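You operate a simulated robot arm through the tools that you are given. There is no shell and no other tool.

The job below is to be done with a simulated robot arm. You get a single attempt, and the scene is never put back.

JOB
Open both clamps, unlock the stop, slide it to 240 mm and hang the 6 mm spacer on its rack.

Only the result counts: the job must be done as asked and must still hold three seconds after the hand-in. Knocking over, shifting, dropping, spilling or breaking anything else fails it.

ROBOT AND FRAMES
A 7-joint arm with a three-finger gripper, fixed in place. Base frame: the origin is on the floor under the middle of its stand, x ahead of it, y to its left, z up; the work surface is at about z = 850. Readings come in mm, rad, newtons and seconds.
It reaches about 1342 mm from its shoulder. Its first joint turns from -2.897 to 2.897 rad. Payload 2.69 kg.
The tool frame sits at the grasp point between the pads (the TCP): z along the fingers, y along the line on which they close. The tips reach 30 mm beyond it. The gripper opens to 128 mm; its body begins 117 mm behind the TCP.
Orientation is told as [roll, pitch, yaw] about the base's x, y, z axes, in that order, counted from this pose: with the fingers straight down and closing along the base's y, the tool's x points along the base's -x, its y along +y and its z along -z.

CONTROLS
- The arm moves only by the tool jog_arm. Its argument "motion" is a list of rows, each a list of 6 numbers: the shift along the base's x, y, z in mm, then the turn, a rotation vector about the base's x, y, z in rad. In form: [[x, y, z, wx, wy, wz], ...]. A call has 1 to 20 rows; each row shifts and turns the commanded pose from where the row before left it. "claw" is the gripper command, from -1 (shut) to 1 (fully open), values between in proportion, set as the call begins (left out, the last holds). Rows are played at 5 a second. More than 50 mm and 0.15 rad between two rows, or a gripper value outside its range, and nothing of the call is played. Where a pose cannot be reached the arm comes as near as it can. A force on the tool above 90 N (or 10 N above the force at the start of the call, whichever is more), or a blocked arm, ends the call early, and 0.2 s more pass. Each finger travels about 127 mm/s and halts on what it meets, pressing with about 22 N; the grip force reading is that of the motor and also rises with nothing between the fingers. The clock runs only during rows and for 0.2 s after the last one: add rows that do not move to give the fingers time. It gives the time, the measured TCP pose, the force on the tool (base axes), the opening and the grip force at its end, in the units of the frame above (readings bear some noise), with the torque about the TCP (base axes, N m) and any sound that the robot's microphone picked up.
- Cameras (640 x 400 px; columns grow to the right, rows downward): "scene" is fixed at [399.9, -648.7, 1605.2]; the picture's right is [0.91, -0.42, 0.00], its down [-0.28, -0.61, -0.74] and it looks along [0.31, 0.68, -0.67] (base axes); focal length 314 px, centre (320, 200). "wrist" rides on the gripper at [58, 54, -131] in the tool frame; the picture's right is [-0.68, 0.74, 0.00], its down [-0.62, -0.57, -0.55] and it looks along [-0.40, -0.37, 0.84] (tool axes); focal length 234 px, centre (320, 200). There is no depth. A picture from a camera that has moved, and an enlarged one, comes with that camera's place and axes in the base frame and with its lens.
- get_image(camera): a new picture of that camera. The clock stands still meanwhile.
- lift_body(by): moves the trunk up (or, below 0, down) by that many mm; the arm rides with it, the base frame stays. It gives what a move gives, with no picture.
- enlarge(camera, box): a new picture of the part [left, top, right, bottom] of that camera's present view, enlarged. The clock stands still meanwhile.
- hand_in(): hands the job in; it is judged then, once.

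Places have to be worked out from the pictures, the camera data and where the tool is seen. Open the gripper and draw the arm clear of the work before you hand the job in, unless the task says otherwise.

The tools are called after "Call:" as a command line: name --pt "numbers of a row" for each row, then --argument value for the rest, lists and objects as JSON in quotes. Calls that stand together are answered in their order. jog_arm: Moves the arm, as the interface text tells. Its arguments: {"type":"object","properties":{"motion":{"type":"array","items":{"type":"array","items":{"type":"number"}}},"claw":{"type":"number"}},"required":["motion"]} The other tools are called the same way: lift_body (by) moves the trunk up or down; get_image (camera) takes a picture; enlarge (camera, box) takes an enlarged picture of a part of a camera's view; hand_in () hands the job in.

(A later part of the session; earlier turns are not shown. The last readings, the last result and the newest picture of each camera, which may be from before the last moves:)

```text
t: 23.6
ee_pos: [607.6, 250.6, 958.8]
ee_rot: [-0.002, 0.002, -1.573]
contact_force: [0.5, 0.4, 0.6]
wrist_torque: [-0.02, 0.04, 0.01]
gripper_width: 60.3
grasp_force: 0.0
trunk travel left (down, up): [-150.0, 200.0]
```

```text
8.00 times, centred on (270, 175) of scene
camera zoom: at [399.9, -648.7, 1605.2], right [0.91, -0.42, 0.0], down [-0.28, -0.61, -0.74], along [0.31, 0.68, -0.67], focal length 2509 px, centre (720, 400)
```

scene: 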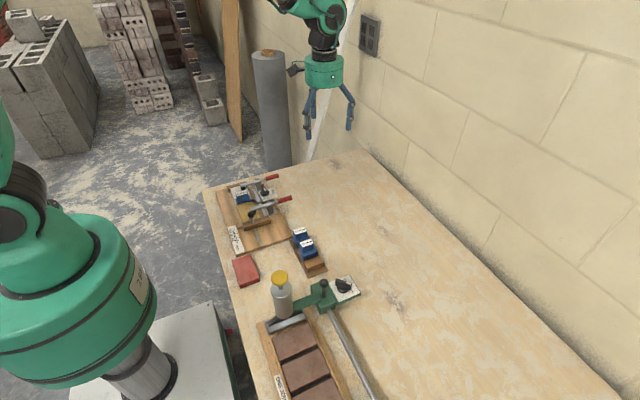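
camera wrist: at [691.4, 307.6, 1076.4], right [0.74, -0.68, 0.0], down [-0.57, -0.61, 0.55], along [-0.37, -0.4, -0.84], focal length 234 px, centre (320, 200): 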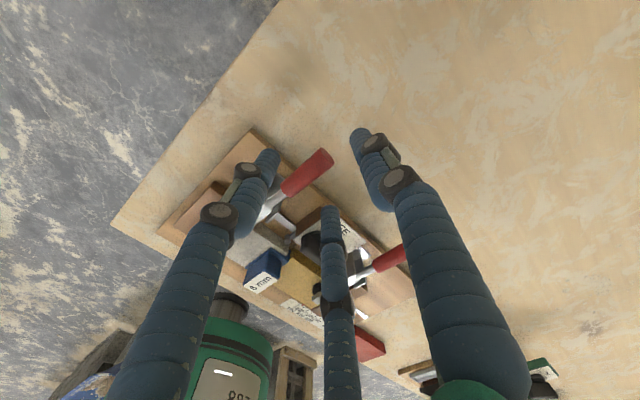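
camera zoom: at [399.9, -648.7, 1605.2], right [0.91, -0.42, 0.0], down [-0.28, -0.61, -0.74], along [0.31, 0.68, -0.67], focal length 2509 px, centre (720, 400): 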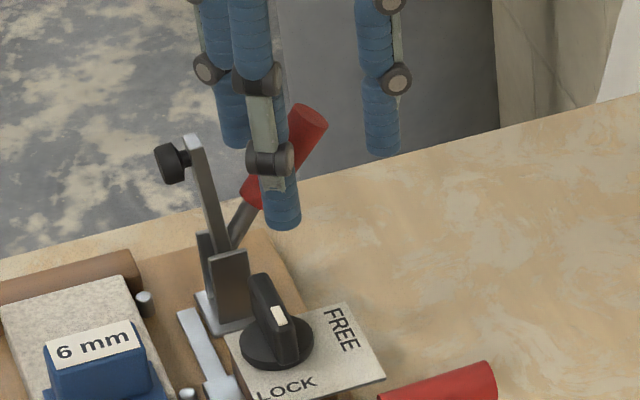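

Clamp A stays open by itself. Now rise and travel over to handle B at about (642, 116).

Call:
jog_arm --pt "0 0 25 0 0 0" --pt "0 0 25 0 0 0" --pt "0 0 25 0 0 0" --pt "6.8 -26.8 0 0 0 0" --pt "6.8 -26.8 0 0 0 0" --pt "6.8 -26.8 0 0 0 0" --pt "6.8 -26.8 0 0 0 0" --pt "6.5 -26.8 0 0 0 0" --pt "0 0 -30 0 0 0" --pt "0 0 -30 0 0 0" --pt "0 0 -25 0 0 0" --pt "0 0 0 0 0 0"

Call:
enlarge --camera "wrist" --box '[200, 80, 440, 270]'

Call:
enlarge --camera "scene" --box '[228, 155, 308, 225]'

```text
t: 26.2
ee_pos: [642.5, 115.1, 949.0]
ee_rot: [0.0, 0.0, -1.574]
contact_force: [0.2, 0.0, 0.0]
wrist_torque: [0.01, 0.0, 0.03]
gripper_width: 60.1
grasp_force: 0.0
trunk travel left (down, up): [-150.0, 200.0]
```

```text
2.11 times, centred on (320, 175) of wrist
camera zoom: at [698.0, 173.6, 1080.4], right [0.74, -0.68, 0.0], down [-0.57, -0.61, 0.55], along [-0.37, -0.4, -0.84], focal length 493 px, centre (320, 253)
```

zoom: 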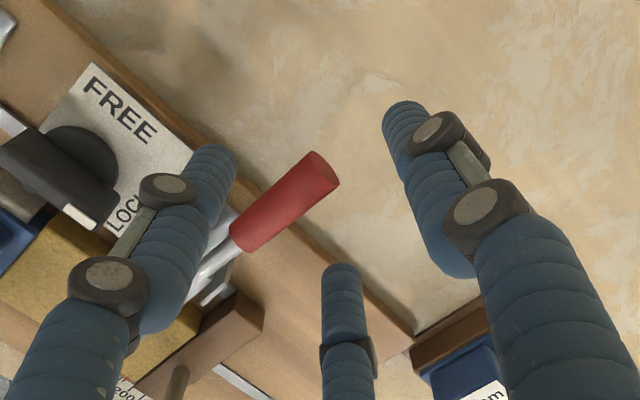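

```text
5.71 times, centred on (268, 190) of scene
camera zoom: at [399.9, -648.7, 1605.2], right [0.91, -0.42, 0.0], down [-0.28, -0.61, -0.74], along [0.31, 0.68, -0.67], focal length 1792 px, centre (617, 257)
```

zoom: 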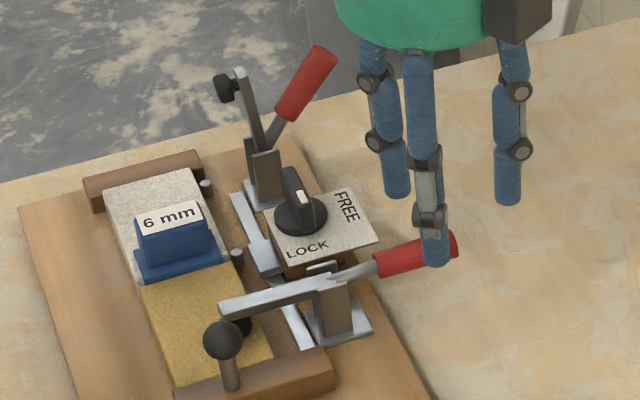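

Aligned over handle B. Descend to the grasp height and close.

Call:
jog_arm --pt "0 0 -20 0 0 0" --pt "0 0 -16 0 0 0" --pt "0 0 -12 0 0 0" --pt "0 0 0 0 0 0"

Call:
jog_arm --pt "0 0 0 0 0 0" --pt "0 0 0 0 0 0" --pt "0 0 0 0 0 0" --claw -1

Call:
enlarge --camera "scene" --box '[228, 155, 308, 225]'

```text
t: 27.2
ee_pos: [641.7, 115.0, 900.0]
ee_rot: [0.0, 0.0, -1.573]
contact_force: [0.2, -0.1, -0.9]
wrist_torque: [-0.01, 0.02, -0.02]
gripper_width: 60.2
grasp_force: 0.0
trunk travel left (down, up): [-150.0, 200.0]
```

```text
t: 28.0
ee_pos: [642.3, 114.0, 901.0]
ee_rot: [0.001, 0.0, -1.572]
contact_force: [-0.4, -9.2, -2.7]
wrist_torque: [-0.1, 0.0, 0.11]
gripper_width: 19.8
grasp_force: 44.3
trunk travel left (down, up): [-150.0, 200.0]
```

```text
5.71 times, centred on (268, 190) of scene
camera zoom: at [399.9, -648.7, 1605.2], right [0.91, -0.42, 0.0], down [-0.28, -0.61, -0.74], along [0.31, 0.68, -0.67], focal length 1792 px, centre (617, 257)
```

zoom: 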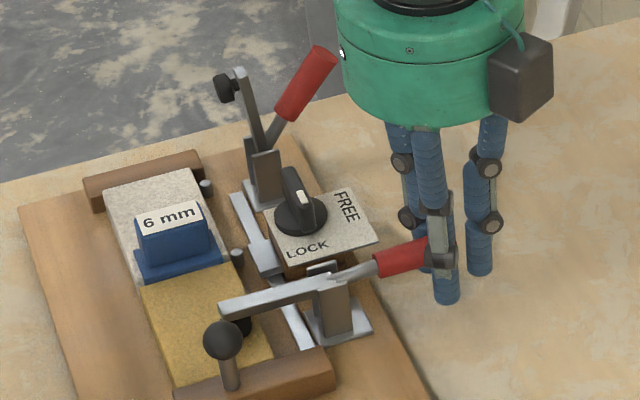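

Grip is balanced with low forces. Lift handle B along the same arc.

Call:
jog_arm --pt "-0.1 0 3.4 0 0 0" --pt "-0.2 0 3.4 0 0 0" --pt "-0.5 0 3.4 0 0 0" --pt "-0.6 0 3.3 0 0 0" --pt "-0.8 0 3.3 0 0 0" --pt "-0.8 0 3.3 0 0 0" --pt "-1.2 0 3.2 0 0 0" --pt "-1.2 0 3.2 0 0 0" --pt "-1.4 0 3.1 0 0 0" --pt "-1.5 0 3 0 0 0" --pt "-1.8 0 2.9 0 0 0" --pt "-1.8 0 2.9 0 0 0" --pt "0 0 0 0 0 0"

Call:
enlarge --camera "scene" --box '[228, 155, 308, 225]'

```text
t: 30.8
ee_pos: [631.3, 114.0, 939.9]
ee_rot: [0.002, 0.002, -1.571]
contact_force: [17.3, -25.5, -9.2]
wrist_torque: [-0.27, -1.32, 0.26]
gripper_width: 19.9
grasp_force: 44.9
trunk travel left (down, up): [-150.0, 200.0]
```

```text
5.71 times, centred on (268, 190) of scene
camera zoom: at [399.9, -648.7, 1605.2], right [0.91, -0.42, 0.0], down [-0.28, -0.61, -0.74], along [0.31, 0.68, -0.67], focal length 1792 px, centre (617, 257)
```

zoom: 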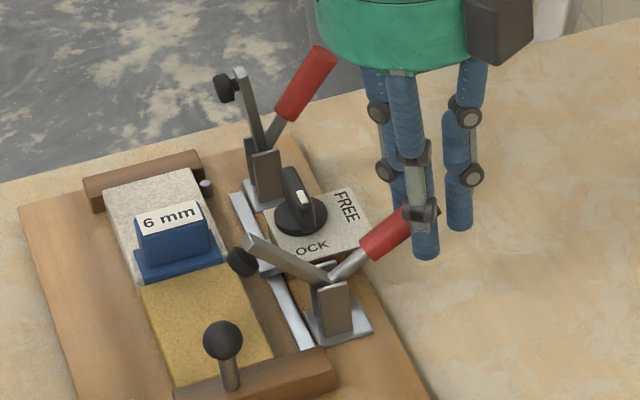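

Opening well; a −25 N side force says the handle is ~1.5 mm further in −y, so I correct that and continue to the limit.

Call:
jog_arm --pt "-1.6 -1 2.8 0 0 0" --pt "-2 -0.5 2.7 0 0 0" --pt "-2.2 0 2.6 0 0 0" --pt "-2.4 0 2.5 0 0 0" --pt "-2.5 0 2.3 0 0 0" --pt "-2.5 0 2.2 0 0 0" --pt "-2.7 0 2 0 0 0" --pt "-2.8 0 1.9 0 0 0" --pt "0 0 0 0 0 0"

Call:
enlarge --camera "scene" --box '[228, 155, 308, 225]'

```text
t: 32.8
ee_pos: [613.6, 114.1, 959.6]
ee_rot: [0.002, -0.001, -1.573]
contact_force: [31.2, 11.2, 14.8]
wrist_torque: [0.22, -1.32, -0.11]
gripper_width: 20.4
grasp_force: 44.2
trunk travel left (down, up): [-150.0, 200.0]
```

```text
5.71 times, centred on (268, 190) of scene
camera zoom: at [399.9, -648.7, 1605.2], right [0.91, -0.42, 0.0], down [-0.28, -0.61, -0.74], along [0.31, 0.68, -0.67], focal length 1792 px, centre (617, 257)
```

zoom: 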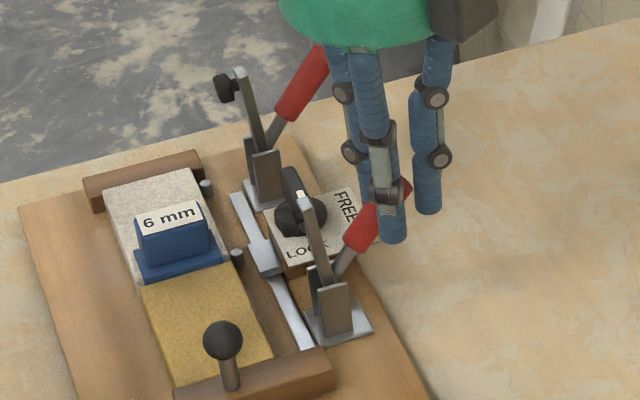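

Nearly there; a few more millimetres to reach the limit as with clamp A.

Call:
jog_arm --pt "-2.5 0 2 0 0 0" --pt "-2.5 0 1.5 0 0 0" --pt "-2.5 0 1.5 0 0 0" --pt "0 0 0 0 0 0"

Call:
enlarge --camera "scene" --box '[228, 155, 308, 225]'

```text
t: 33.8
ee_pos: [608.5, 115.3, 961.5]
ee_rot: [0.004, 0.001, -1.574]
contact_force: [62.4, 9.8, -26.2]
wrist_torque: [0.14, -0.85, -0.07]
gripper_width: 20.7
grasp_force: 44.6
trunk travel left (down, up): [-150.0, 200.0]
```

```text
5.71 times, centred on (268, 190) of scene
camera zoom: at [399.9, -648.7, 1605.2], right [0.91, -0.42, 0.0], down [-0.28, -0.61, -0.74], along [0.31, 0.68, -0.67], focal length 1792 px, centre (617, 257)
```

zoom: 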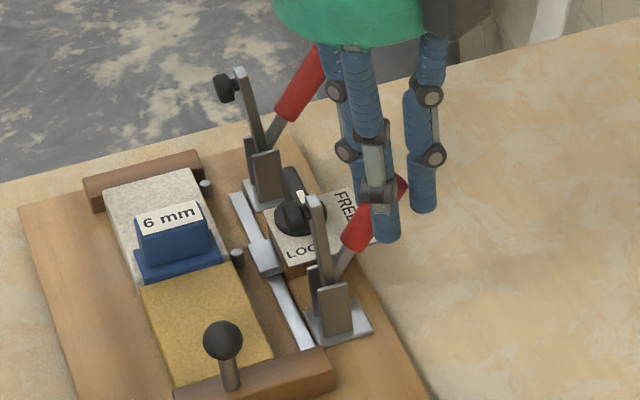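

Clamp B has reached its open limit. Relieve, release and rise clear.

Call:
jog_arm --pt "2.5 0 -1.5 0 0 0" --pt "1.5 0 -1 0 0 0" --pt "0 0 0 0 0 0"

Call:
jog_arm --pt "0 0 0 0 0 0" --pt "0 0 0 0 0 0" --pt "0 0 0 0 0 0" --claw -0.06

Call:
jog_arm --pt "0 0 25 0 0 0" --pt "0 0 25 0 0 0" --pt "0 0 30 0 0 0" --pt "0 0 30 0 0 0" --pt "0 0 30 0 0 0" --pt "0 0 0 0 0 0"

Call:
enlarge --camera "scene" --box '[228, 155, 308, 225]'

Call:
get_image --camera "wrist"

```text
t: 34.6
ee_pos: [610.8, 114.8, 961.4]
ee_rot: [0.002, 0.004, -1.572]
contact_force: [38.9, 13.8, 9.7]
wrist_torque: [0.33, 0.63, -0.05]
gripper_width: 20.5
grasp_force: 44.9
trunk travel left (down, up): [-150.0, 200.0]
```

```text
t: 35.4
ee_pos: [606.9, 114.9, 959.6]
ee_rot: [-0.001, 0.002, -1.574]
contact_force: [-0.2, 0.4, 0.2]
wrist_torque: [0.02, 0.04, 0.04]
gripper_width: 60.2
grasp_force: 0.1
trunk travel left (down, up): [-150.0, 200.0]
```

```text
t: 36.8
ee_pos: [606.2, 114.3, 1101.6]
ee_rot: [0.001, -0.001, -1.571]
contact_force: [-0.1, -0.6, 0.2]
wrist_torque: [0.04, -0.05, 0.04]
gripper_width: 60.1
grasp_force: 0.0
trunk travel left (down, up): [-150.0, 200.0]
```

```text
5.71 times, centred on (268, 190) of scene
camera zoom: at [399.9, -648.7, 1605.2], right [0.91, -0.42, 0.0], down [-0.28, -0.61, -0.74], along [0.31, 0.68, -0.67], focal length 1792 px, centre (617, 257)
```

zoom: 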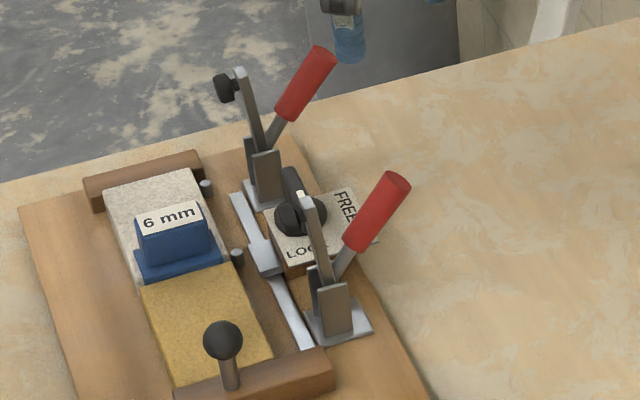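

```text
taken
camera wrist: at [662.4, 172.0, 1233.5], right [0.74, -0.68, 0.0], down [-0.57, -0.61, 0.55], along [-0.37, -0.4, -0.84], focal length 234 px, centre (320, 200)
```

wrist: 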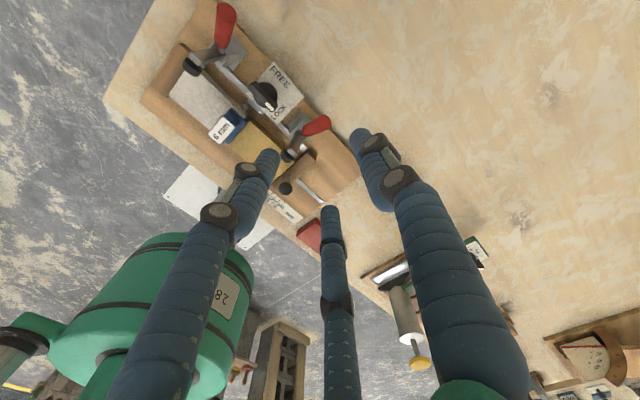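

Both clamps are open and hold. Next the lock knob: zoom from both cameras to triangulate its position and height.

Call:
enlarge --camera "wrist" --box '[235, 50, 315, 130]'

Call:
enlarge --camera "scene" --box '[258, 176, 298, 216]'

```text
5.00 times, centred on (275, 90) of wrist
camera zoom: at [662.4, 172.0, 1233.5], right [0.74, -0.68, 0.0], down [-0.57, -0.61, 0.55], along [-0.37, -0.4, -0.84], focal length 1171 px, centre (545, 750)
```

zoom: 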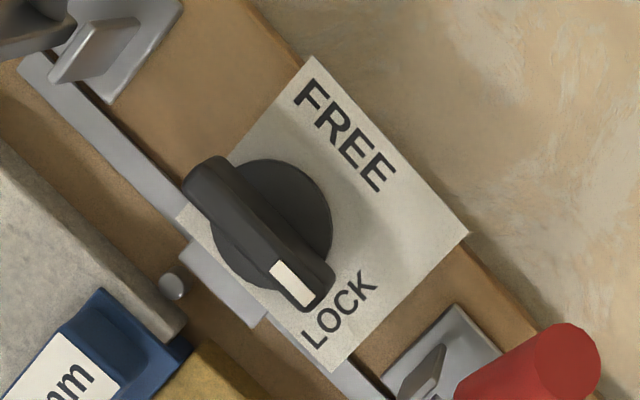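

```text
10.00 times, centred on (278, 196) of scene
camera zoom: at [399.9, -648.7, 1605.2], right [0.91, -0.42, 0.0], down [-0.28, -0.61, -0.74], along [0.31, 0.68, -0.67], focal length 3136 px, centre (740, 240)
```

zoom: 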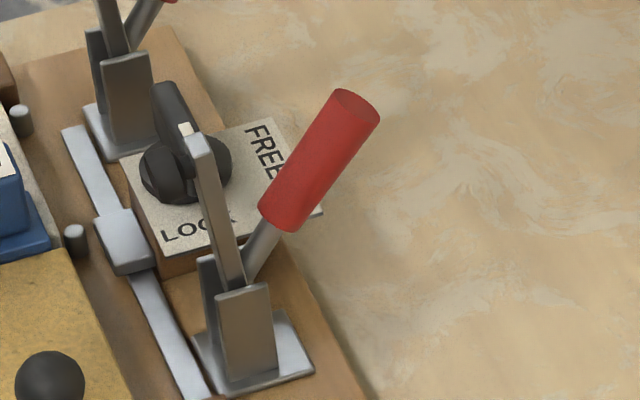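

Knob: disc centre ≈ (575, 181), fin along y (≈39 mm long, ~13 mm wide), top at z≈924. Move above it with the gripper half open and check alignment.

Call:
jog_arm --pt "-12 22 0 0 0 0" --pt "-12 22 0 0 0 0" --pt "-12 22.5 0 0 0 0" --pt "0 0 -30 0 0 0" --pt "0 0 -30 0 0 0" --pt "0 0 -30 0 0 0" --pt "0 0 0 0 0 0"

Call:
enlarge --camera "wrist" --box '[220, 80, 420, 250]'

Call:
enlarge --camera "scene" --box '[240, 150, 304, 206]'

```text
t: 38.4
ee_pos: [570.7, 180.2, 1010.3]
ee_rot: [0.001, 0.0, -1.572]
contact_force: [-0.1, -0.3, 0.0]
wrist_torque: [0.01, 0.06, 0.02]
gripper_width: 60.2
grasp_force: 0.0
trunk travel left (down, up): [-150.0, 200.0]
```

```text
2.35 times, centred on (320, 165) of wrist
camera zoom: at [627.0, 238.2, 1141.8], right [0.74, -0.68, 0.0], down [-0.57, -0.61, 0.55], along [-0.37, -0.4, -0.84], focal length 551 px, centre (320, 282)
```

zoom: 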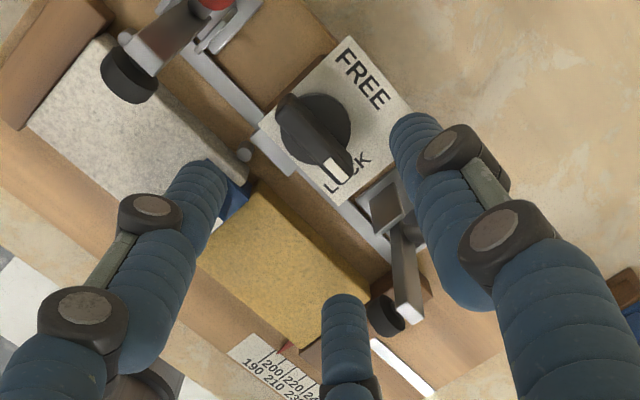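

```text
7.14 times, centred on (272, 178) of scene
camera zoom: at [399.9, -648.7, 1605.2], right [0.91, -0.42, 0.0], down [-0.28, -0.61, -0.74], along [0.31, 0.68, -0.67], focal length 2240 px, centre (663, 357)
```

zoom: 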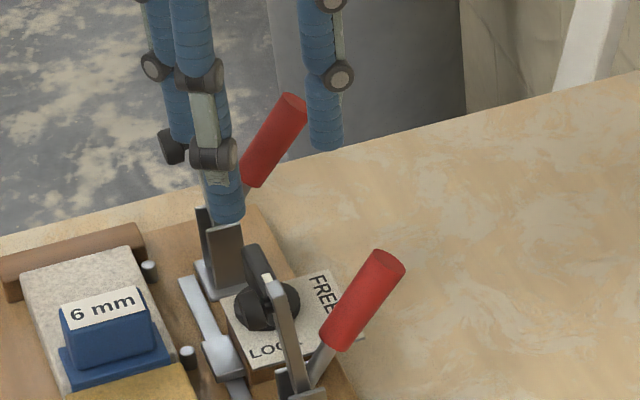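

Knob centre refined to about (573.5, 182). I shift slightly and descend so the fingertips flank the fin just above the disc.

Call:
jog_arm --pt "-2 2 -25 0 0 0" --pt "0 0 -20 0 0 0" --pt "0 0 -18 0 0 0" --pt "0 0 -8 0 0 0" --pt "0 0 0 0 0 0"

Call:
enlarge --camera "wrist" --box '[220, 80, 420, 250]'

Call:
enlarge --camera "scene" --box '[250, 170, 298, 210]'

```text
t: 39.6
ee_pos: [570.9, 182.1, 939.4]
ee_rot: [-0.001, 0.0, -1.574]
contact_force: [-0.3, 0.1, -0.7]
wrist_torque: [-0.01, -0.06, -0.01]
gripper_width: 60.0
grasp_force: 0.1
trunk travel left (down, up): [-150.0, 200.0]
```

```text
2.35 times, centred on (320, 165) of wrist
camera zoom: at [625.7, 240.1, 1071.4], right [0.74, -0.68, 0.0], down [-0.57, -0.61, 0.55], along [-0.37, -0.4, -0.84], focal length 551 px, centre (320, 282)
```

zoom: 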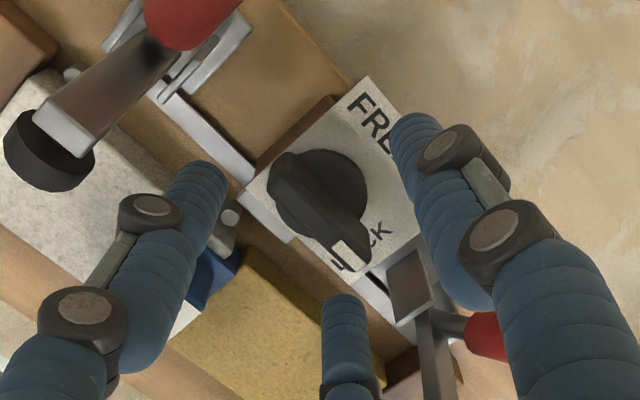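

```text
10.00 times, centred on (274, 190) of scene
camera zoom: at [399.9, -648.7, 1605.2], right [0.91, -0.42, 0.0], down [-0.28, -0.61, -0.74], along [0.31, 0.68, -0.67], focal length 3136 px, centre (780, 300)
```

zoom: 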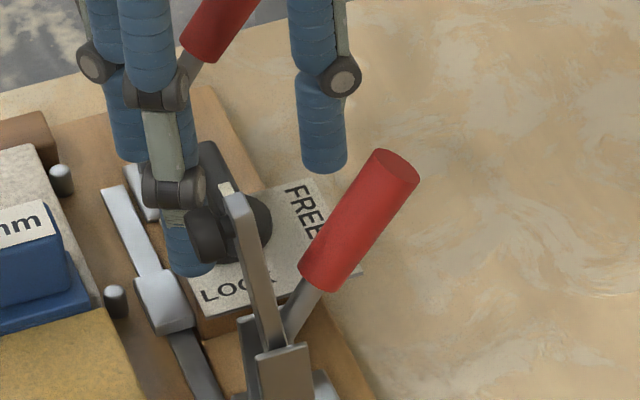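

The fin is between the fingers; I lower 4 mm more and close on the knob fin.

Call:
jog_arm --pt "-0.5 0.7 -4 0 0 0" --pt "0 0 0 0 0 0"

Call:
jog_arm --pt "0 0 0 0 0 0" --pt "0 0 0 0 0 0" --pt "0 0 0 0 0 0" --claw -1

Call:
enlarge --camera "wrist" --box '[220, 80, 420, 250]'

Call:
enlarge --camera "scene" --box '[250, 170, 298, 210]'

```text
t: 40.2
ee_pos: [570.8, 183.4, 936.0]
ee_rot: [0.0, 0.0, -1.572]
contact_force: [0.3, -0.4, 0.1]
wrist_torque: [-0.02, 0.0, -0.03]
gripper_width: 60.2
grasp_force: 0.0
trunk travel left (down, up): [-150.0, 200.0]
```

```text
t: 41.0
ee_pos: [565.0, 182.5, 933.8]
ee_rot: [-0.001, -0.004, -1.572]
contact_force: [-29.1, 4.0, -4.2]
wrist_torque: [0.08, 0.61, 0.08]
gripper_width: 17.8
grasp_force: 43.4
trunk travel left (down, up): [-150.0, 200.0]
```

```text
2.35 times, centred on (320, 165) of wrist
camera zoom: at [622.2, 240.8, 1066.3], right [0.74, -0.68, 0.0], down [-0.56, -0.61, 0.55], along [-0.38, -0.4, -0.83], focal length 551 px, centre (320, 282)
```

zoom: 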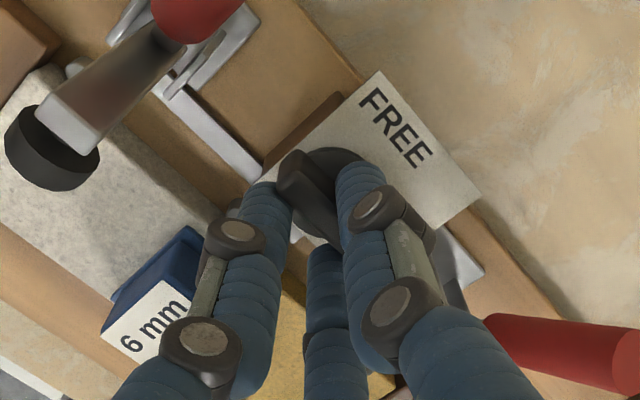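

```text
10.00 times, centred on (274, 190) of scene
camera zoom: at [399.9, -648.7, 1605.2], right [0.91, -0.42, 0.0], down [-0.28, -0.61, -0.74], along [0.31, 0.68, -0.67], focal length 3136 px, centre (780, 300)
```

zoom: 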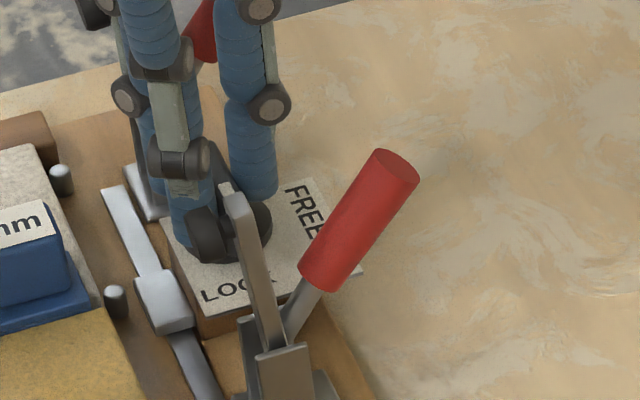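

The fin is gripped; the arm was drawn −x (29 N), so the knob centre is nearer x≈569. I relax the command by −4.5 mm in x.

Call:
jog_arm --pt "-2.5 0 0 0 0 0" --pt "-2.5 0 0 0 0 0" --pt "0 0 0 0 0 0"

Call:
enlarge --camera "wrist" --box '[260, 110, 360, 190]'

```text
t: 41.8
ee_pos: [565.9, 183.1, 935.8]
ee_rot: [0.0, 0.0, -1.574]
contact_force: [5.1, -17.2, -29.1]
wrist_torque: [-0.64, -0.11, -0.02]
gripper_width: 17.7
grasp_force: 43.2
trunk travel left (down, up): [-150.0, 200.0]
```

```text
5.00 times, centred on (310, 150) of wrist
camera zoom: at [621.4, 240.4, 1066.7], right [0.74, -0.68, 0.0], down [-0.57, -0.61, 0.55], along [-0.37, -0.4, -0.84], focal length 1171 px, centre (370, 450)
```

zoom: 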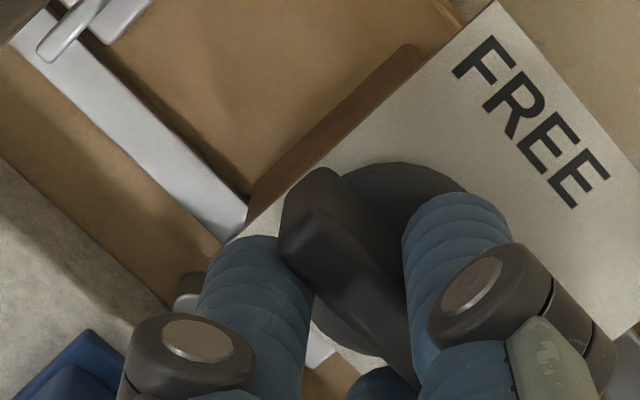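

Balanced grip with knob centre ≈ (570, 183). Begin turning counter-clockwise (LOCK at −y → FREE at +x), first 0.39 rad, checking torque.

Call:
jog_arm --pt "0.04 -0.54 0 0 0 0.13" --pt "0.1 -0.54 0 0 0 0.13" --pt "0.17 -0.52 0 0 0 0.13" --pt "0 0 0 0 0 0"

Call:
enlarge --camera "wrist" --box '[220, 80, 420, 250]'

```text
t: 42.8
ee_pos: [565.1, 180.9, 935.2]
ee_rot: [0.001, 0.002, -1.182]
contact_force: [13.8, -25.2, -31.2]
wrist_torque: [-0.76, -0.33, -0.11]
gripper_width: 17.8
grasp_force: 43.5
trunk travel left (down, up): [-150.0, 200.0]
```

```text
2.35 times, centred on (320, 165) of wrist
camera zoom: at [595.3, 254.9, 1066.8], right [0.94, -0.35, 0.0], down [-0.29, -0.78, 0.55], along [-0.19, -0.51, -0.84], focal length 551 px, centre (320, 282)
```

zoom: 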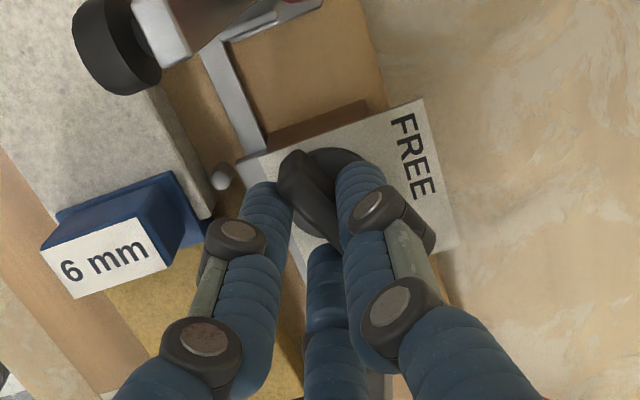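

The knob follows with little torque. Continue the turn, with a slight −y correction for the side force.

Call:
jog_arm --pt "0.24 -0.99 -0.5 0 0 0.13" --pt "0.3 -0.95 -0.5 0 0 0.13" --pt "0.36 -0.41 0 0 0 0.13" --pt "0.41 -0.36 0 0 0 0.13" --pt "0.45 -0.31 0 0 0 0.13" --pt "0 0 0 0 0 0"

Call:
jog_arm --pt "0.49 -0.25 0 0 0 0.13" --pt "0.52 -0.18 0 0 0 0.13" --pt "0.53 -0.11 0 0 0 0.13" --pt "0.54 -0.04 0 0 0 0.13" --pt "0 0 0 0 0 0"

Call:
enlarge --camera "wrist" --box '[220, 80, 420, 250]'

Call:
enlarge --camera "scene" --box '[250, 170, 298, 210]'

```text
t: 44.2
ee_pos: [567.6, 178.4, 934.9]
ee_rot: [0.0, -0.002, -0.531]
contact_force: [7.3, -11.2, -9.6]
wrist_torque: [-0.07, 0.12, -0.07]
gripper_width: 17.6
grasp_force: 43.0
trunk travel left (down, up): [-150.0, 200.0]
```

```text
t: 45.4
ee_pos: [568.6, 177.3, 934.7]
ee_rot: [0.0, 0.0, -0.011]
contact_force: [9.7, -12.7, -1.3]
wrist_torque: [-0.27, -0.14, -0.04]
gripper_width: 17.6
grasp_force: 42.9
trunk travel left (down, up): [-150.0, 200.0]
```

```text
2.35 times, centred on (320, 165) of wrist
camera zoom: at [513.1, 231.2, 1066.8], right [0.68, 0.73, 0.0], down [0.61, -0.57, 0.55], along [0.4, -0.37, -0.84], focal length 551 px, centre (320, 282)
```

zoom: 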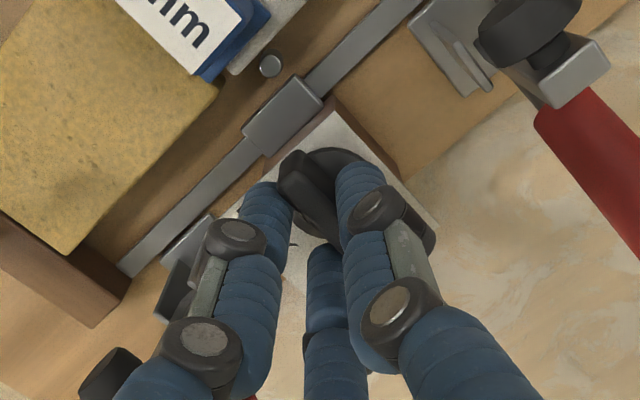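

```text
10.00 times, centred on (274, 190) of scene
camera zoom: at [399.9, -648.7, 1605.2], right [0.91, -0.42, 0.0], down [-0.28, -0.61, -0.74], along [0.31, 0.68, -0.67], focal length 3136 px, centre (780, 300)
```

zoom: 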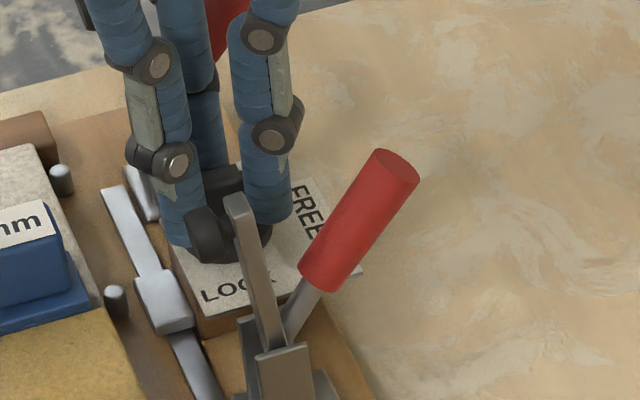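

Turned to yaw ≈ 0 with no stop felt yet. I'll turn slightly further to feel for the end stop.

Call:
jog_arm --pt "0.3 0 0 0 0 0.06" --pt "0 0 0 0 0 0"

Call:
jog_arm --pt "0.3 0 0 0 0 0.06" --pt "0 0 0 0 0 0"

```text
t: 46.0
ee_pos: [569.2, 176.6, 935.0]
ee_rot: [0.0, -0.001, 0.047]
contact_force: [9.0, -13.8, 1.5]
wrist_torque: [-0.24, -0.35, -1.39]
gripper_width: 17.7
grasp_force: 42.7
trunk travel left (down, up): [-150.0, 200.0]
```

```text
t: 46.6
ee_pos: [569.7, 177.5, 935.9]
ee_rot: [-0.001, -0.001, 0.107]
contact_force: [5.2, -18.9, 4.7]
wrist_torque: [-0.34, -0.28, -1.77]
gripper_width: 18.8
grasp_force: 44.0
trunk travel left (down, up): [-150.0, 200.0]
```

A clear end stop at 90° (torque −1.8 N·m): the knob is at FREE. Undo the overtwist, release and rise.

Call:
jog_arm --pt "-0.3 0 0 0 0 -0.05" --pt "0 0 0 0 0 0"

Call:
jog_arm --pt "0 0 0 0 0 0" --pt "0 0 0 0 0 0" --pt "0 0 0 0 0 0" --claw -0.06

Call:
jog_arm --pt "0 0 20 0 0 0" --pt "0 0 25 0 0 0" --pt "0 0 30 0 0 0" --pt "0 0 30 0 0 0" --pt "0 0 0 0 0 0"

Call:
enlarge --camera "scene" --box '[232, 170, 296, 230]'

Call:
get_image --camera "wrist"

```text
t: 47.2
ee_pos: [568.6, 176.8, 934.6]
ee_rot: [0.0, -0.001, 0.058]
contact_force: [6.6, -14.7, 1.6]
wrist_torque: [-0.31, -0.08, -0.73]
gripper_width: 18.5
grasp_force: 43.4
trunk travel left (down, up): [-150.0, 200.0]
```

```text
t: 48.0
ee_pos: [568.6, 179.2, 934.0]
ee_rot: [0.002, 0.0, 0.059]
contact_force: [-0.4, -0.1, -0.7]
wrist_torque: [0.02, 0.02, -0.02]
gripper_width: 60.0
grasp_force: 0.1
trunk travel left (down, up): [-150.0, 200.0]
```

```text
t: 49.2
ee_pos: [567.2, 178.6, 1040.3]
ee_rot: [0.0, 0.001, 0.06]
contact_force: [0.6, -0.1, 0.3]
wrist_torque: [-0.01, -0.03, 0.0]
gripper_width: 60.4
grasp_force: 0.0
trunk travel left (down, up): [-150.0, 200.0]
```

```text
6.67 times, centred on (264, 200) of scene
camera zoom: at [399.9, -648.7, 1605.2], right [0.91, -0.42, 0.0], down [-0.28, -0.61, -0.74], along [0.31, 0.68, -0.67], focal length 2091 px, centre (693, 200)
```

zoom: 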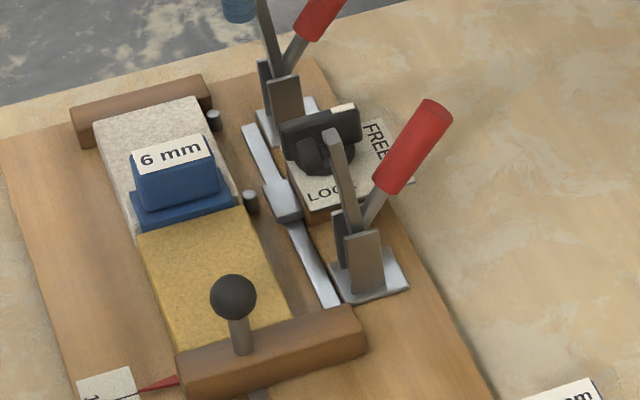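

```text
taken
camera wrist: at [508.4, 227.8, 1171.2], right [0.63, 0.77, 0.0], down [0.65, -0.53, 0.55], along [0.43, -0.35, -0.84], focal length 234 px, centre (320, 200)
```

wrist: 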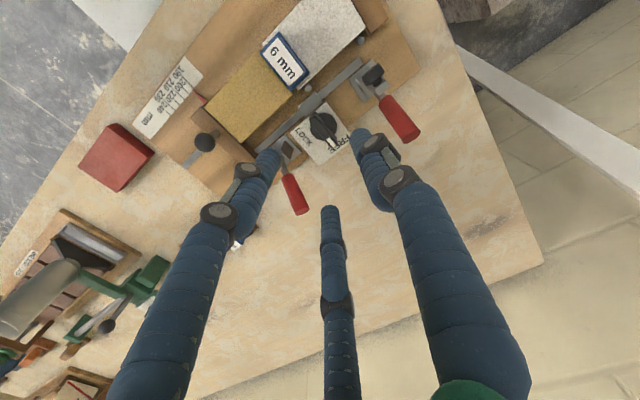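

The knob's white mark now points to FREE. Next the stop: zoom to locate its ball grip and the pointer.

Call:
enlarge --camera "wrist" --box '[130, 50, 290, 200]'

Call:
enlarge --camera "scene" --box '[226, 196, 282, 252]'

```text
2.67 times, centred on (210, 125) of wrist
camera zoom: at [508.4, 227.8, 1171.2], right [0.63, 0.77, 0.0], down [0.65, -0.53, 0.55], along [0.43, -0.35, -0.84], focal length 624 px, centre (613, 400)
```

zoom: 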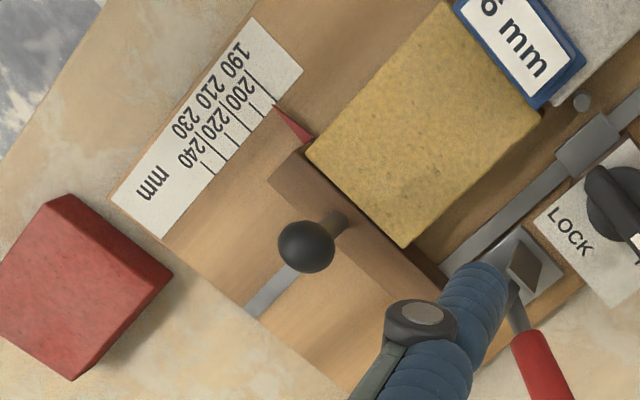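

```text
7.14 times, centred on (254, 224) of scene
camera zoom: at [399.9, -648.7, 1605.2], right [0.91, -0.42, 0.0], down [-0.28, -0.61, -0.74], along [0.31, 0.68, -0.67], focal length 2240 px, centre (791, 29)
```

zoom: 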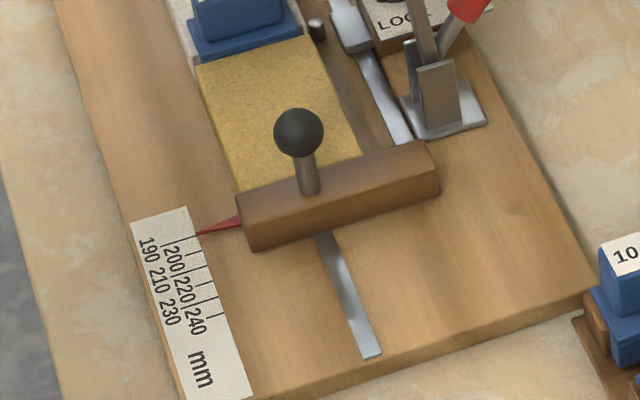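

Ball grip triangulates to about (496.5, 73.7, 919), Ø22 mm. I move above it with the gripper half open and verify alignment.

Call:
jog_arm --pt "-18 -26.3 0 0 0 -0.06" --pt "-18 -26.3 0 0 0 0" --pt "-18 -26.3 -10 0 0 0" --pt "-17.5 -26.3 -20 0 0 0" --pt "0 0 -20 0 0 0" --pt "0 0 0 0 0 0"

Call:
get_image --camera "wrist"

Call:
enlarge --camera "scene" --box '[216, 180, 288, 240]'

```text
t: 50.6
ee_pos: [496.4, 73.5, 989.5]
ee_rot: [0.001, 0.0, -0.003]
contact_force: [0.3, 0.4, 0.3]
wrist_torque: [-0.01, 0.02, 0.02]
gripper_width: 59.9
grasp_force: 0.1
trunk travel left (down, up): [-150.0, 200.0]
```

```text
taken
camera wrist: at [440.3, 126.7, 1122.3], right [0.68, 0.74, 0.0], down [0.62, -0.57, 0.55], along [0.4, -0.37, -0.84], focal length 234 px, centre (320, 200)
```

wrist: 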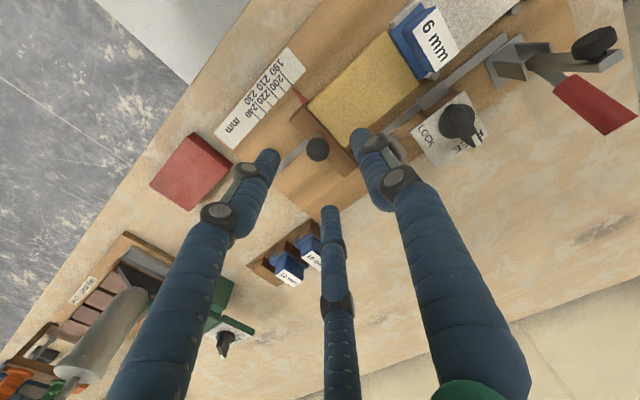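

```text
6.67 times, centred on (252, 210) of scene
camera zoom: at [399.9, -648.7, 1605.2], right [0.91, -0.42, 0.0], down [-0.28, -0.61, -0.74], along [0.31, 0.68, -0.67], focal length 2091 px, centre (773, 133)
```

zoom: 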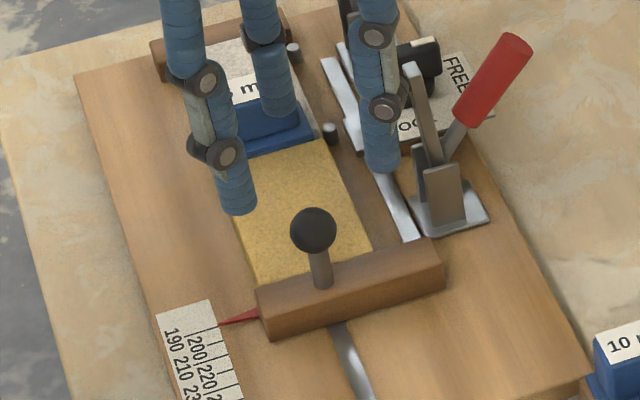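

Well aligned over the ball. Descend to TCP z≈924 and close on the ball.

Call:
jog_arm --pt "0 -0.5 -25 0 0 0" --pt "0 0 -22 0 0 0" --pt "0 0 -19 0 0 0" --pt "0 0 0 0 0 0"

Call:
jog_arm --pt "0 0 0 0 0 0" --pt "0 0 0 0 0 0" --pt "0 0 0 0 0 0" --claw -1

Call:
enlarge --camera "scene" --box '[216, 180, 288, 240]'

```text
t: 51.6
ee_pos: [497.2, 72.2, 924.3]
ee_rot: [0.0, 0.0, 0.0]
contact_force: [0.0, 0.2, 0.2]
wrist_torque: [0.03, 0.02, -0.04]
gripper_width: 60.3
grasp_force: 0.1
trunk travel left (down, up): [-150.0, 200.0]
```

```text
t: 52.4
ee_pos: [495.6, 73.4, 924.2]
ee_rot: [0.0, 0.001, 0.0]
contact_force: [-12.1, 0.0, -3.0]
wrist_torque: [-0.02, 0.1, 0.02]
gripper_width: 20.1
grasp_force: 45.0
trunk travel left (down, up): [-150.0, 200.0]
```

```text
6.67 times, centred on (252, 210) of scene
camera zoom: at [399.9, -648.7, 1605.2], right [0.91, -0.42, 0.0], down [-0.28, -0.61, -0.74], along [0.31, 0.68, -0.67], focal length 2091 px, centre (773, 133)
```

zoom: 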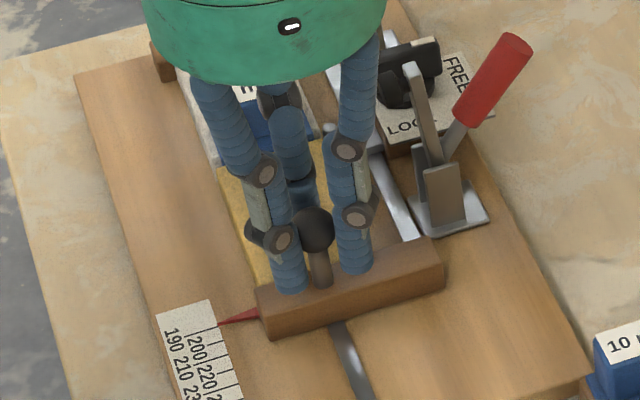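

Ball is gripped. Pull the stop gently toward −y, first 6 mm, and check that it moves freely.

Call:
jog_arm --pt "-1 -1 0 0 0 0" --pt "0 -2.5 0 0 0 0" --pt "0 -2.5 0 0 0 0" --pt "0 0 0 0 0 0"

Call:
enlarge --camera "scene" --box '[216, 180, 288, 240]'

```text
t: 53.4
ee_pos: [495.9, 65.5, 923.9]
ee_rot: [0.0, 0.001, -0.001]
contact_force: [-13.4, 1.0, -5.9]
wrist_torque: [-0.03, 0.02, 0.03]
gripper_width: 20.5
grasp_force: 44.9
trunk travel left (down, up): [-150.0, 200.0]
```

```text
6.67 times, centred on (252, 210) of scene
camera zoom: at [399.9, -648.7, 1605.2], right [0.91, -0.42, 0.0], down [-0.28, -0.61, -0.74], along [0.31, 0.68, -0.67], focal length 2091 px, centre (773, 133)
```

zoom: 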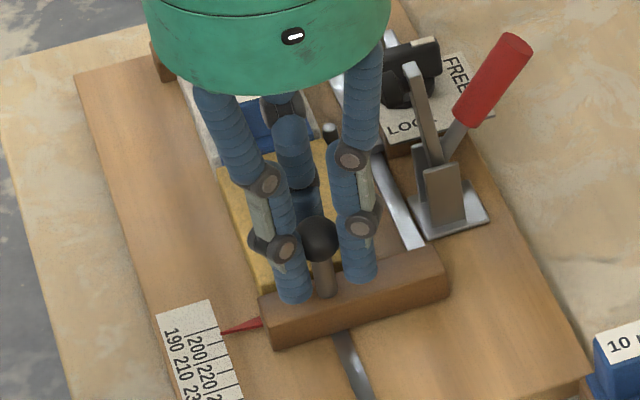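

It slides freely. Move on about 36 mm more, then read the scale closely.

Call:
jog_arm --pt "-0.5 -4 0 0 0 0" --pt "-0.5 -4 0 0 0 0" --pt "0 -4 0 0 0 0" --pt "0 -4 0 0 0 0" --pt "0 -4 0 0 0 0" --pt "0 -4 0 0 0 0" --pt "0 -4 0 0 0 0" --pt "0 -4 0 0 0 0" --pt "0 -4 0 0 0 0" --pt "0 0 0 0 0 0"

Call:
enlarge --camera "scene" --box '[226, 216, 258, 246]'

Call:
enlarge --camera "scene" --box '[216, 180, 288, 240]'

Call:
get_image --camera "wrist"

```text
t: 55.6
ee_pos: [494.8, 30.5, 923.8]
ee_rot: [0.001, 0.0, -0.002]
contact_force: [0.9, -0.2, -8.1]
wrist_torque: [-0.01, -0.03, -0.01]
gripper_width: 20.1
grasp_force: 44.8
trunk travel left (down, up): [-150.0, 200.0]
```

```text
13.33 times, centred on (242, 231) of scene
camera zoom: at [399.9, -648.7, 1605.2], right [0.91, -0.42, 0.0], down [-0.28, -0.61, -0.74], along [0.31, 0.68, -0.67], focal length 4181 px, centre (1360, -213)
```

zoom: 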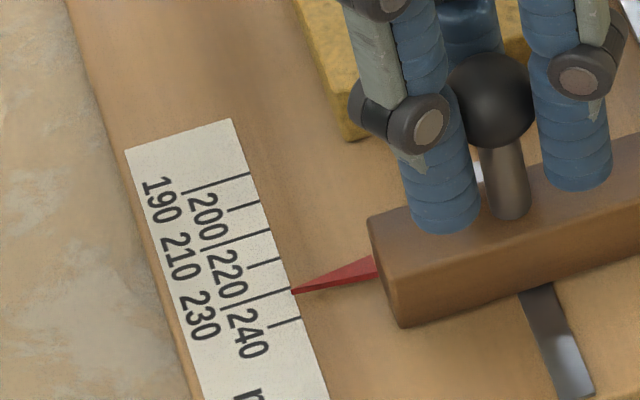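

```text
6.67 times, centred on (252, 210) of scene
camera zoom: at [399.9, -648.7, 1605.2], right [0.91, -0.42, 0.0], down [-0.28, -0.61, -0.74], along [0.31, 0.68, -0.67], focal length 2091 px, centre (773, 133)
```

zoom: 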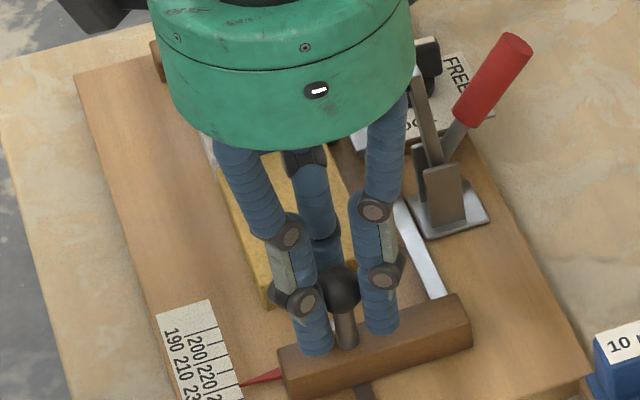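

```text
taken
camera wrist: at [438.7, 83.4, 1055.9], right [0.68, 0.73, 0.0], down [0.61, -0.57, 0.55], along [0.4, -0.37, -0.84], focal length 234 px, centre (320, 200)
```

wrist: 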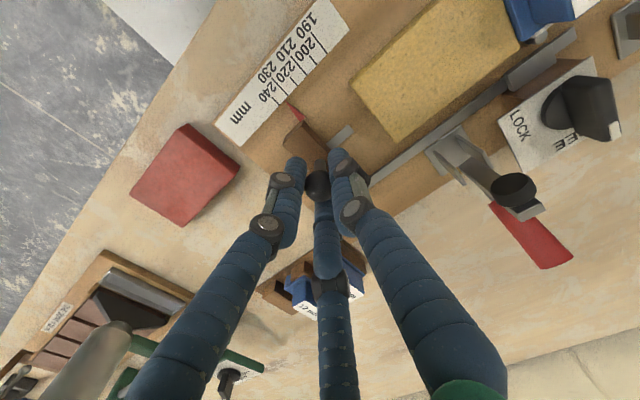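

The pointer now stands at the 230 tick (fifth of 190…240). Move another 10 mm and re-read.

Call:
jog_arm --pt "0 -3 0 0 0 0" --pt "0 -3 0 0 0 0" --pt "0 -3 0 0 0 0" --pt "0 -1 0 0 0 0" --pt "0 0 0 0 0 0"

Call:
enlarge --camera "scene" --box '[234, 228, 250, 243]'

Call:
enlarge --camera "wrist" --box '[250, 70, 330, 130]'

```text
t: 56.8
ee_pos: [494.1, 19.4, 923.9]
ee_rot: [-0.001, 0.001, -0.003]
contact_force: [0.1, 0.4, -2.1]
wrist_torque: [-0.01, 0.03, 0.02]
gripper_width: 20.0
grasp_force: 45.0
trunk travel left (down, up): [-150.0, 200.0]
```

```text
16.00 times, centred on (242, 236) of scene
camera zoom: at [399.9, -648.7, 1605.2], right [0.91, -0.42, 0.0], down [-0.28, -0.61, -0.74], along [0.31, 0.68, -0.67], focal length 5018 px, centre (1568, -368)
```

zoom: 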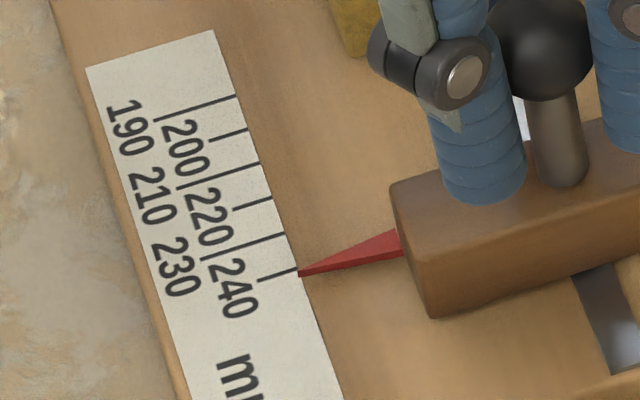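

```text
6.67 times, centred on (290, 100) of wrist
camera zoom: at [438.7, 73.4, 1055.9], right [0.68, 0.73, 0.0], down [0.61, -0.57, 0.55], along [0.4, -0.37, -0.84], focal length 1561 px, centre (520, 867)
```

zoom: 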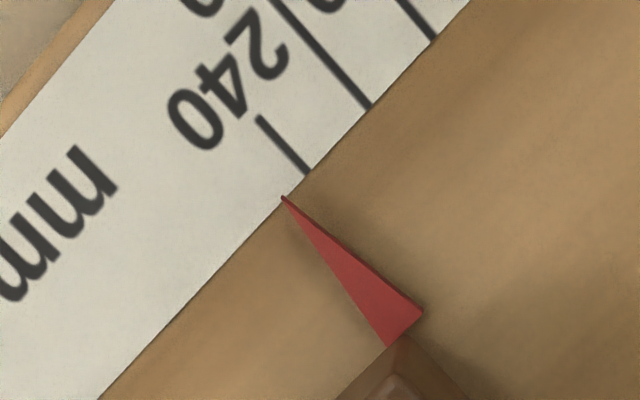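

Because the pointer sits slightly above the scale there is parallax between the two views (scene shows ~+1.5, wrist ~+3.5 past 240). I zoom further in both to measure precisely.

Call:
enlarge --camera "scene" --box '[238, 231, 246, 239]'

Call:
enlarge --camera "wrist" --box '[272, 70, 312, 110]'

```text
16.00 times, centred on (242, 235) of scene
camera zoom: at [399.9, -648.7, 1605.2], right [0.91, -0.42, 0.0], down [-0.28, -0.61, -0.74], along [0.31, 0.68, -0.67], focal length 5018 px, centre (1568, -360)
```

zoom: 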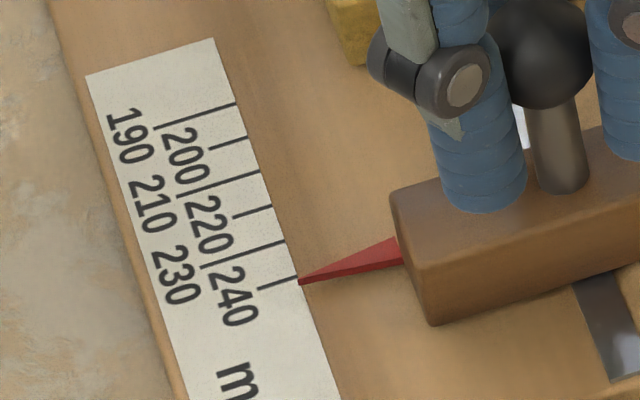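

```text
10.00 times, centred on (292, 90) of wrist
camera zoom: at [438.7, 73.4, 1055.9], right [0.68, 0.73, 0.0], down [0.61, -0.57, 0.55], along [0.4, -0.37, -0.84], focal length 2342 px, centre (600, 1300)
```

zoom: 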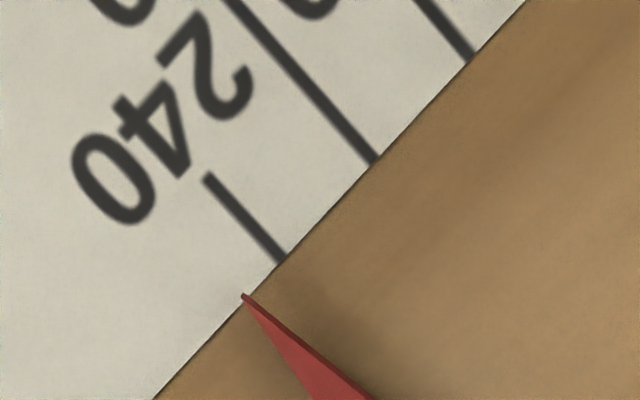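

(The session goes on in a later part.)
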